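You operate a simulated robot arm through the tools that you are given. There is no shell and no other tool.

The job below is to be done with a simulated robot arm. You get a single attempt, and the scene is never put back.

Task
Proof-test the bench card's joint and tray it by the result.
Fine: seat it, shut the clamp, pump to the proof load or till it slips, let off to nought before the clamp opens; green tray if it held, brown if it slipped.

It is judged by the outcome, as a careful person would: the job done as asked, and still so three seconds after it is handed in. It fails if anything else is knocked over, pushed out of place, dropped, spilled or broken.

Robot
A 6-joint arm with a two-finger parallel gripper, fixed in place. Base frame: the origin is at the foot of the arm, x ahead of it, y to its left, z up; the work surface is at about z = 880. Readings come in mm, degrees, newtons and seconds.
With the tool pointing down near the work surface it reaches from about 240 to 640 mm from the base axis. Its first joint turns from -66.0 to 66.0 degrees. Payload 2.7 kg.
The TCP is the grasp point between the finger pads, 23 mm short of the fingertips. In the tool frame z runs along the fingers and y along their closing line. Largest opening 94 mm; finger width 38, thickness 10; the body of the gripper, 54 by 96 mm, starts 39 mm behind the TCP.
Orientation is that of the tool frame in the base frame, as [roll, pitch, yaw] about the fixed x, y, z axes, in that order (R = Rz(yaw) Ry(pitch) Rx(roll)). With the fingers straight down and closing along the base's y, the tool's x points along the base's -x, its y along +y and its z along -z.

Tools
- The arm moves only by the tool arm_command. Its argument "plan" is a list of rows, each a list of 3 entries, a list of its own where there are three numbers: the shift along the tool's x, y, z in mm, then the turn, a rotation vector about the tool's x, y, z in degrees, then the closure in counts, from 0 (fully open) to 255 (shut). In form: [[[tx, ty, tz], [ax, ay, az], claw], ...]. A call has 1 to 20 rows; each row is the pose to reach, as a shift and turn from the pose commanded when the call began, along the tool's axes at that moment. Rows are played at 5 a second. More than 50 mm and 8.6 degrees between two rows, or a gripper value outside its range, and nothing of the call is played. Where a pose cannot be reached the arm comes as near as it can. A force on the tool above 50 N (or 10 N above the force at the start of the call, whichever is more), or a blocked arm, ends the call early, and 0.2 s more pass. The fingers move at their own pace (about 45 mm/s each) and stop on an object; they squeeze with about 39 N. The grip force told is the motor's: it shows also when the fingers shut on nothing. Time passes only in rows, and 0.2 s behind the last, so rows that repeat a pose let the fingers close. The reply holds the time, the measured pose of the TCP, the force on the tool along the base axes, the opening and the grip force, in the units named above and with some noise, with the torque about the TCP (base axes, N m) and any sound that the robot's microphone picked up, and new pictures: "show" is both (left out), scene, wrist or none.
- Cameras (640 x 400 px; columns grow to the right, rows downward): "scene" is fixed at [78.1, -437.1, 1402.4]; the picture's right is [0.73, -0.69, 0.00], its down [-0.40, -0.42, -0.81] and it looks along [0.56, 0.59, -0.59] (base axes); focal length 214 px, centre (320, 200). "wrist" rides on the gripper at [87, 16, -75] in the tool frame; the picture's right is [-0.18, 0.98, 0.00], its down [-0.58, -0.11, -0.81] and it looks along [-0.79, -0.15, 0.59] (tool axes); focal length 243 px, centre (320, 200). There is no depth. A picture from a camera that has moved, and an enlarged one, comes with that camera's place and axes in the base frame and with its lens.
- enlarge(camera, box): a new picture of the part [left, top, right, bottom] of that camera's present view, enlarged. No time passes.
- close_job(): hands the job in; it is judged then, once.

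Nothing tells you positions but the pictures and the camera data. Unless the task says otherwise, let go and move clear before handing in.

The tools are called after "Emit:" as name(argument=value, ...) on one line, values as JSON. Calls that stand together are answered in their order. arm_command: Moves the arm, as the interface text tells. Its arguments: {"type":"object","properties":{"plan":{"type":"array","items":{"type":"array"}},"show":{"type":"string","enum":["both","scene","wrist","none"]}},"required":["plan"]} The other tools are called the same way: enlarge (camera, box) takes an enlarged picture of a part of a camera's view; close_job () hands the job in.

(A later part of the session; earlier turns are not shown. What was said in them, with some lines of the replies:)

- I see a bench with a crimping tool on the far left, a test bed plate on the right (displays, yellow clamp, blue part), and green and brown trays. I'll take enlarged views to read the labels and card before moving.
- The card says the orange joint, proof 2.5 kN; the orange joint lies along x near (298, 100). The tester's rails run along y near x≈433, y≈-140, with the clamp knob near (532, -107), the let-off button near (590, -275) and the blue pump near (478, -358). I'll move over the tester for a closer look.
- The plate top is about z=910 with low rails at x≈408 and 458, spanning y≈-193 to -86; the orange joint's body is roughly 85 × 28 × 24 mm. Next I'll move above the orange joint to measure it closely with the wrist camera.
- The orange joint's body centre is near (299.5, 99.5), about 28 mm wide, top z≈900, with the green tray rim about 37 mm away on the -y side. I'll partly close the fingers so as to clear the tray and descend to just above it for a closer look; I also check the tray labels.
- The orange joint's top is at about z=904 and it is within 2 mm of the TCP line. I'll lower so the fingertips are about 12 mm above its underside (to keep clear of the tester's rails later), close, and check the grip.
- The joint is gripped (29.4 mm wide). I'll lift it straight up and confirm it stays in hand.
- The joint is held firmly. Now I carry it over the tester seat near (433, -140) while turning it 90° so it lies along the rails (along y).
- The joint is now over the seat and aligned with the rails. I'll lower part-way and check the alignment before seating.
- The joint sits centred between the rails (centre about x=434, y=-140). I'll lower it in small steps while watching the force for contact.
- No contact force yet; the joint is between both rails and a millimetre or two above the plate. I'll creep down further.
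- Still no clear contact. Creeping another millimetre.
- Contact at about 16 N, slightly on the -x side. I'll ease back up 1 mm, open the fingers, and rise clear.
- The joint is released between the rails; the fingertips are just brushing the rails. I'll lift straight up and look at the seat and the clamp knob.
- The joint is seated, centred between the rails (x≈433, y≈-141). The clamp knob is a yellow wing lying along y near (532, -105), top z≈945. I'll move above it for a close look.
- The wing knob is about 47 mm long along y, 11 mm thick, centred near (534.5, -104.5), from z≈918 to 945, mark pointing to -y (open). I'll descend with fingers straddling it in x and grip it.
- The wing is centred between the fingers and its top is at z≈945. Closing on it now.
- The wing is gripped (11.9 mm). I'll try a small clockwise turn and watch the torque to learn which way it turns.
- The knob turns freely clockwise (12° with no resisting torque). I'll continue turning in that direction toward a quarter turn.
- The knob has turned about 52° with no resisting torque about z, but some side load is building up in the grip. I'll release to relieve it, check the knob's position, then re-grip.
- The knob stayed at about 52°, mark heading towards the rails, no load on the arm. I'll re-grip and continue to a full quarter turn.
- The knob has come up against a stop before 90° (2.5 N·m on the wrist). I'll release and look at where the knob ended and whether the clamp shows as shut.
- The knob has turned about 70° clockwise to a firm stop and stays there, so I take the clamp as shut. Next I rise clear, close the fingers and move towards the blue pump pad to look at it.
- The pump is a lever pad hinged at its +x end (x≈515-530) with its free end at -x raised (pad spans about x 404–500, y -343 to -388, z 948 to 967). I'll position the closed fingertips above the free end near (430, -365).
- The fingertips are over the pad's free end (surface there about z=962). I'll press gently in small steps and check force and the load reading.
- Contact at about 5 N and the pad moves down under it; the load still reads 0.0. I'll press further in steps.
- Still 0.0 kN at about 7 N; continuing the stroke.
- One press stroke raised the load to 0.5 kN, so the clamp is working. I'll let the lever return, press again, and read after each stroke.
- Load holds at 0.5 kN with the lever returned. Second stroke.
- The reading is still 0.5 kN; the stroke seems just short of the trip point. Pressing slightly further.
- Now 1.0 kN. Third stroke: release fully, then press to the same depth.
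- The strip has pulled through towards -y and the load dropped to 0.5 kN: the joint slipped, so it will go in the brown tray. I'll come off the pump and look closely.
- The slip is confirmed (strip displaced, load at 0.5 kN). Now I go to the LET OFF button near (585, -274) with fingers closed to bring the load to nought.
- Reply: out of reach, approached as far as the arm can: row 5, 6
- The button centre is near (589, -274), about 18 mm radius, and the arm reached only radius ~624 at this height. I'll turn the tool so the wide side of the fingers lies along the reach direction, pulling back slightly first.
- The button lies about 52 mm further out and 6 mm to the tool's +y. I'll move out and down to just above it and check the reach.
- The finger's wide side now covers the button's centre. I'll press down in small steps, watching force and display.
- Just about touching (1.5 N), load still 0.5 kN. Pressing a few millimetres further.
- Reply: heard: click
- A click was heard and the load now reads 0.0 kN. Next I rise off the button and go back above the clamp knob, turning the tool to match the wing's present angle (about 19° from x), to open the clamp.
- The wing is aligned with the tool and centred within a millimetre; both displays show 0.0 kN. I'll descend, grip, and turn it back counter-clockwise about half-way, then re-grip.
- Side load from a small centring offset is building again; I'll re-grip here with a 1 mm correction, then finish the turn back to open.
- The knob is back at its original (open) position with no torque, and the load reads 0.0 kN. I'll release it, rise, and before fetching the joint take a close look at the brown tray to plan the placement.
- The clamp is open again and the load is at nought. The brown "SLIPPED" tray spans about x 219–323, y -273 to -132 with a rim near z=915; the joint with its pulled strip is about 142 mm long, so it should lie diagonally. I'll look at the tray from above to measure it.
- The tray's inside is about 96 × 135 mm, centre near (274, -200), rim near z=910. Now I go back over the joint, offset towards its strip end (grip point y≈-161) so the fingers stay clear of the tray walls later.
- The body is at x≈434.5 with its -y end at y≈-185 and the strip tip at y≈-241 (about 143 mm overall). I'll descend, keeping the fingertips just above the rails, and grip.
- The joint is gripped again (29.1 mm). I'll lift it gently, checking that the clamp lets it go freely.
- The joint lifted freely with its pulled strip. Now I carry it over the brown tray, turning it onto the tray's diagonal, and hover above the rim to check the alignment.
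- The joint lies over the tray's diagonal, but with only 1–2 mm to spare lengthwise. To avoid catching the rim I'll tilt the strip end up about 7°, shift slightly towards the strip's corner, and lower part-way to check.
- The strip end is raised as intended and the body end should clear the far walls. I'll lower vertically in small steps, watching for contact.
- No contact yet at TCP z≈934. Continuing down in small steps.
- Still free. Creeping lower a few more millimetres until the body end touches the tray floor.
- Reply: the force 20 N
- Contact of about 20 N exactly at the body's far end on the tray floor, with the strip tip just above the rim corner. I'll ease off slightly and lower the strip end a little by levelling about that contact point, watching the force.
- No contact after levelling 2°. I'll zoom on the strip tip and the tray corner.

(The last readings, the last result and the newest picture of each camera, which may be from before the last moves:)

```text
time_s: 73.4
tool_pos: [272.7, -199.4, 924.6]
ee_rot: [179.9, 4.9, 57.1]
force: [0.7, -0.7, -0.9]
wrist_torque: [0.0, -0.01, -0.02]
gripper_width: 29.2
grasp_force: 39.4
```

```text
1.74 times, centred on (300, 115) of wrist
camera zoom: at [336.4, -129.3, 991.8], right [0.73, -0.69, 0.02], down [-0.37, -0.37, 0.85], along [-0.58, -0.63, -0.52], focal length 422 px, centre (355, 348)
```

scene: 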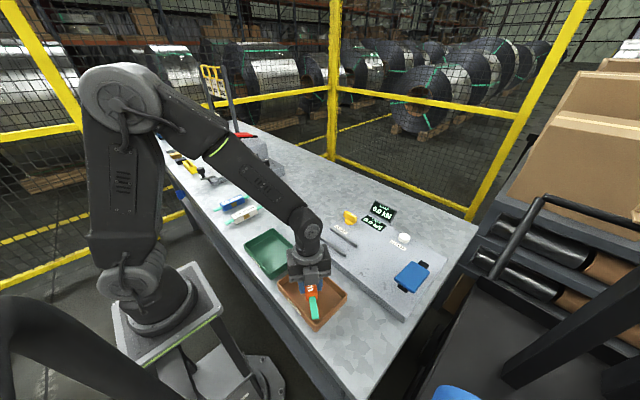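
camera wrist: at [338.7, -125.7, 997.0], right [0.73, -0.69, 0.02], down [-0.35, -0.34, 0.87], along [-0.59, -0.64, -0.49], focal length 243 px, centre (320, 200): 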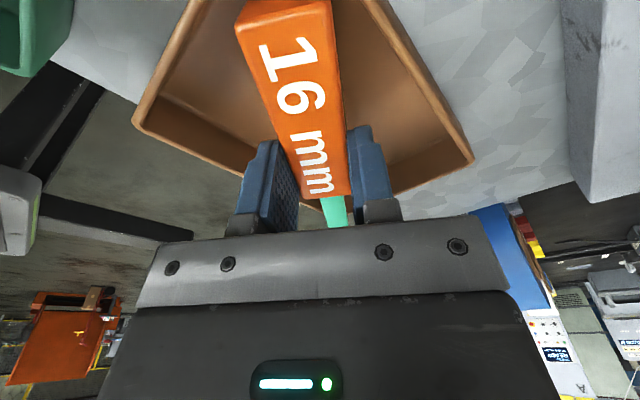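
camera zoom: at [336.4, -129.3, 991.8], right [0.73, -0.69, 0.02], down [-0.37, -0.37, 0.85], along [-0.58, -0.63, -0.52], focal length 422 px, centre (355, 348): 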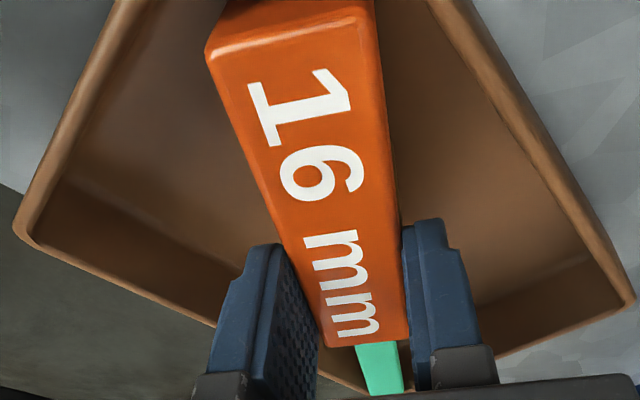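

The strip tip is just inside the tray corner. I'll shift the joint 3 mm back towards the far end and keep levelling in small steps.

Emit:
arm_command(plan=[[[1.5, 0, -0.4], [0, 0, 0], 255], [[3, 0, -0.5], [0, 0, 0], 255], [[2.4, 0, 0.6], [0, 1, 0], 255], [[1.74, 0, 1.7], [0, 2, 0], 255], [[1.74, 0, 1.7], [0, 2, 0], 255]], show="none")

Emit:
enlarge(camera="scene", box=[318, 300, 358, 335])

```text
time_s: 74.6
tool_pos: [274.7, -196.8, 922.8]
ee_rot: [179.8, 2.8, 57.1]
force: [-0.3, 0.0, -0.2]
wrist_torque: [-0.02, 0.0, 0.01]
gripper_width: 29.1
grasp_force: 39.0
```

```text
11.43 times, centred on (338, 318) of scene
camera zoom: at [78.1, -437.1, 1402.4], right [0.73, -0.69, 0.0], down [-0.4, -0.42, -0.81], along [0.56, 0.59, -0.59], focal length 2451 px, centre (114, -1143)
```

zoom: 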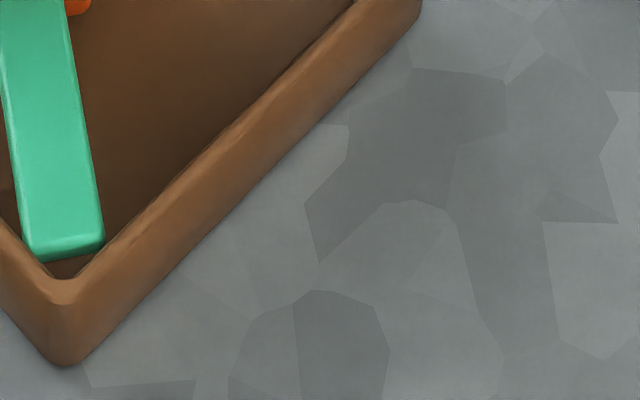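

Still clear, with the strip now below the rim inside the corner. I'll level the last 3°.

Emit:
arm_command(plan=[[[1, 0, 0], [0, 0, 0], 255], [[0.05, 0, 1.6], [0, 1.5, 0], 255], [[-0.4, 0, 2.4], [0, 2.3, 0], 255], [[-0.85, 0, 3.2], [0, 3, 0], 255], [[-0.85, 0, 3.2], [0, 3, 0], 255]], show="wrist")

Emit:
enlarge(camera="scene", box=[260, 240, 360, 335])

```text
time_s: 75.8
tool_pos: [273.6, -198.9, 920.6]
ee_rot: [179.7, 0.0, 57.0]
force: [-5.2, 2.8, 17.9]
wrist_torque: [-0.33, 0.52, -0.13]
gripper_width: 29.1
grasp_force: 39.0
camera wrist: at [333.2, -134.0, 995.1], right [0.73, -0.69, 0.0], down [-0.41, -0.43, 0.81], along [-0.55, -0.59, -0.59], focal length 243 px, centre (320, 200)
```

wrist: 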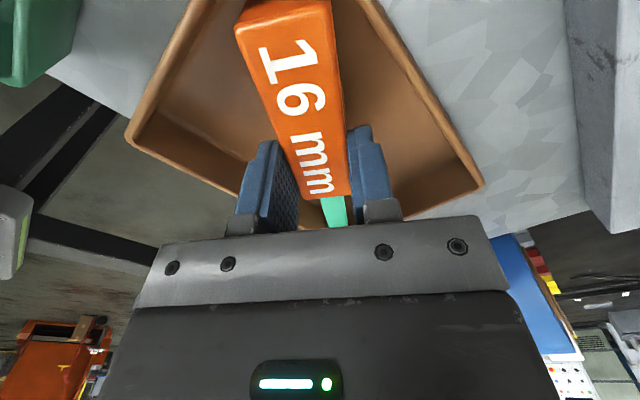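

```text
4.21 times, centred on (310, 288) of scene
camera zoom: at [77.8, -436.9, 1402.5], right [0.73, -0.69, 0.0], down [-0.4, -0.42, -0.81], along [0.56, 0.59, -0.59], focal length 903 px, centre (362, -168)
```

zoom: 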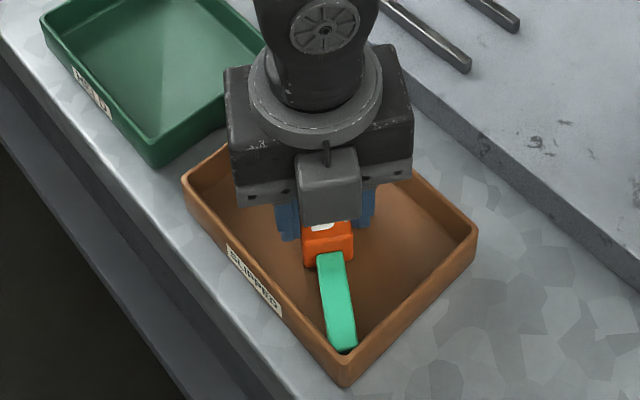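

The body is now flat on the tray floor (contact under its strip end) and wholly inside the tray. I'll relieve the press, open the fingers and rise clear.

Emit:
arm_command(plan=[[[0, 0, -0.6], [0, 0, 0], 255], [[0, 0, -0.6], [0, 0, 0], 200], [[0, 0, -0.6], [0, 0, 0], 150], [[0, 0, -0.6], [0, 0, 0], 130], [[0, 0, -0.6], [0, 0, 0], 130]], show="wrist")

Emit:
enlarge(camera="scene", box=[260, 240, 360, 335])

```text
time_s: 77.0
tool_pos: [273.7, -197.6, 920.3]
ee_rot: [179.9, -0.1, 57.1]
force: [-1.3, -0.3, 0.4]
wrist_torque: [-0.02, -0.01, 0.02]
gripper_width: 46.1
grasp_force: 0.1
camera wrist: at [333.7, -133.8, 995.0], right [0.73, -0.69, 0.0], down [-0.41, -0.43, 0.81], along [-0.55, -0.59, -0.59], focal length 243 px, centre (320, 200)
```

wrist: 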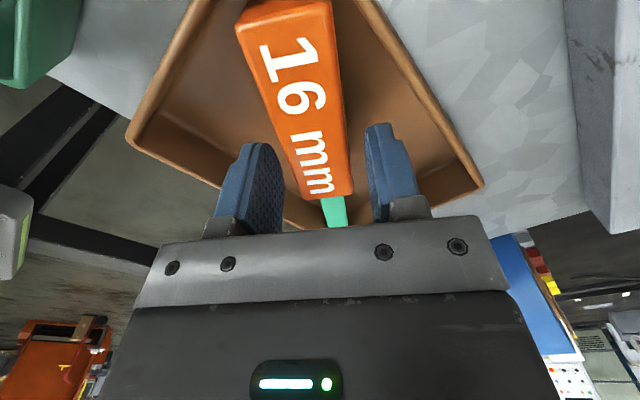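

```text
4.21 times, centred on (310, 288) of scene
camera zoom: at [78.1, -437.1, 1402.4], right [0.73, -0.69, 0.0], down [-0.4, -0.42, -0.81], along [0.56, 0.59, -0.59], focal length 903 px, centre (362, -168)
```

zoom: 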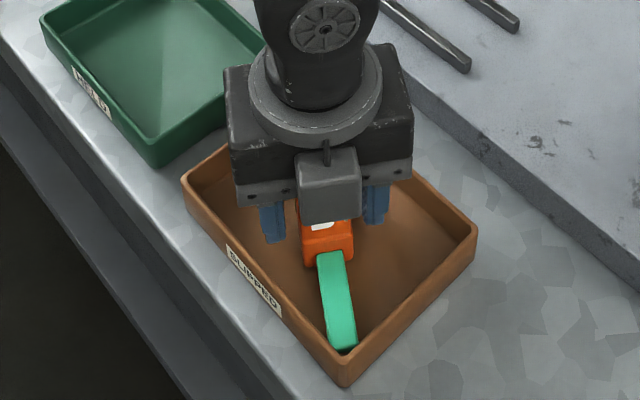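

The joint is released inside the brown tray. Rising straight up and clear to confirm everything is in place.

Emit:
arm_command(plan=[[[0, 0, -10], [0, 0, 0], 130], [[0, 0, -40], [0, 0, 0], 130], [[0, 0, -85], [0, 0, 0], 130], [[0, 0, -130], [0, 0, 0], 130], [[0, 0, -175], [0, 0, 0], 130], [[20, 30, -200], [0, 0, 0], 130], [[50, 60, -220], [0, 0, 0], 130], [[50, 60, -220], [0, 0, 0], 130]], show="both")

Emit:
enlarge(camera="scene", box=[230, 230, 370, 340])

Emit:
enlarge(camera="scene", box=[200, 180, 460, 310])

```text
time_s: 78.8
tool_pos: [349.9, -188.3, 1138.0]
ee_rot: [179.9, -0.1, 57.1]
force: [0.3, -0.1, 1.0]
wrist_torque: [0.0, 0.02, -0.03]
gripper_width: 46.1
grasp_force: 0.0
camera wrist: at [409.8, -124.2, 1213.4], right [0.73, -0.69, 0.0], down [-0.41, -0.43, 0.81], along [-0.55, -0.58, -0.59], focal length 243 px, centre (320, 200)
```

scene: 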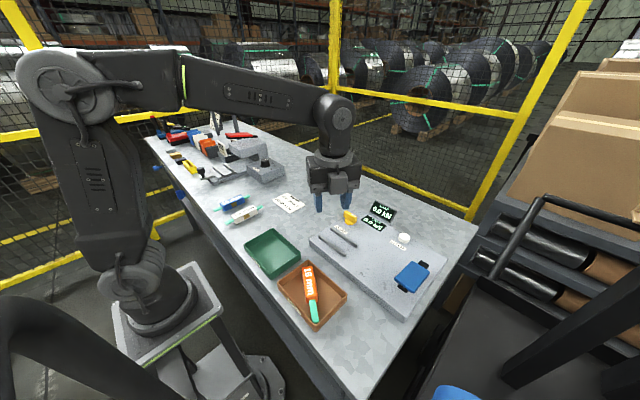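
wrist: 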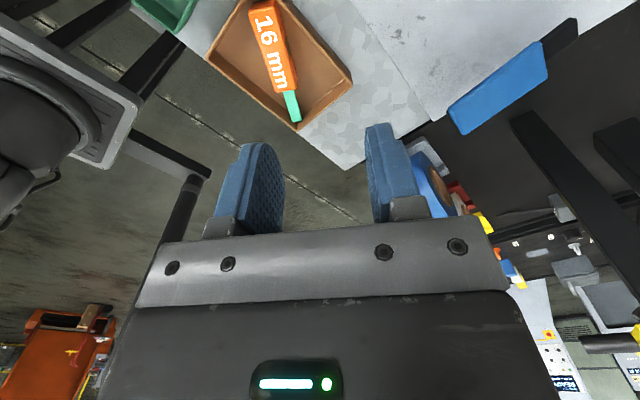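

```text
3.64 times, centred on (300, 285) of scene
camera zoom: at [78.1, -437.1, 1402.4], right [0.73, -0.69, 0.0], down [-0.4, -0.42, -0.81], along [0.56, 0.59, -0.59], focal length 780 px, centre (393, -109)
```

zoom: 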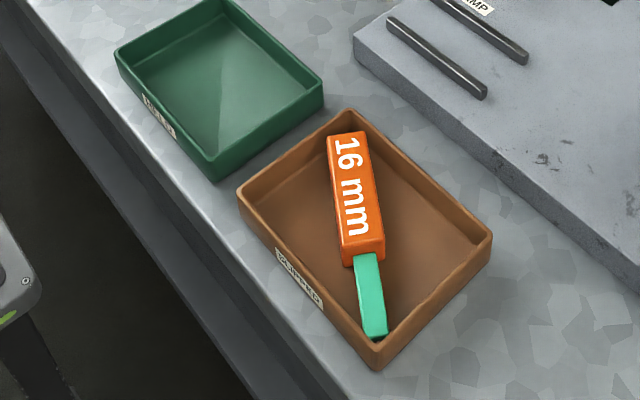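

```text
2.46 times, centred on (330, 245) of scene
camera zoom: at [78.1, -437.1, 1402.4], right [0.73, -0.69, 0.0], down [-0.4, -0.42, -0.81], along [0.56, 0.59, -0.59], focal length 528 px, centre (295, 89)
```

zoom: 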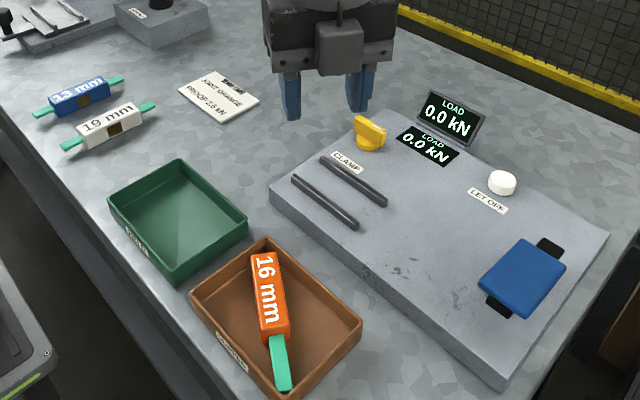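

The slipped orange joint lies flat inside the brown "SLIPPED" tray. The load is at 0.0 kN, the clamp is open, the other joints and trays are where they were, and the gripper is empty and clear. I'm handing the job in.

Emit:
close_job()

```text
The job is handed in.
```

The orange joint failed its proof test, so it's in the brown tray.

- **Test:** I seated the joint, shut the clamp and pumped it. It slipped on the third pump stroke: the strip pulled through and the reading fell from 1.0 to 0.5 kN, well short of the 2.5 kN proof load.
- **Let-off:** I brought the load down to 0.0 kN with the let-off button before opening the clamp.
- **Final state:** With its strip pulled out, the joint only fits the brown tray on the diagonal. It lies flat there, with the strip tip just inside a corner. In the last pictures the clamp is open, the load reads 0.0 kN and nothing else on the bench has moved. The gripper is empty and clear.
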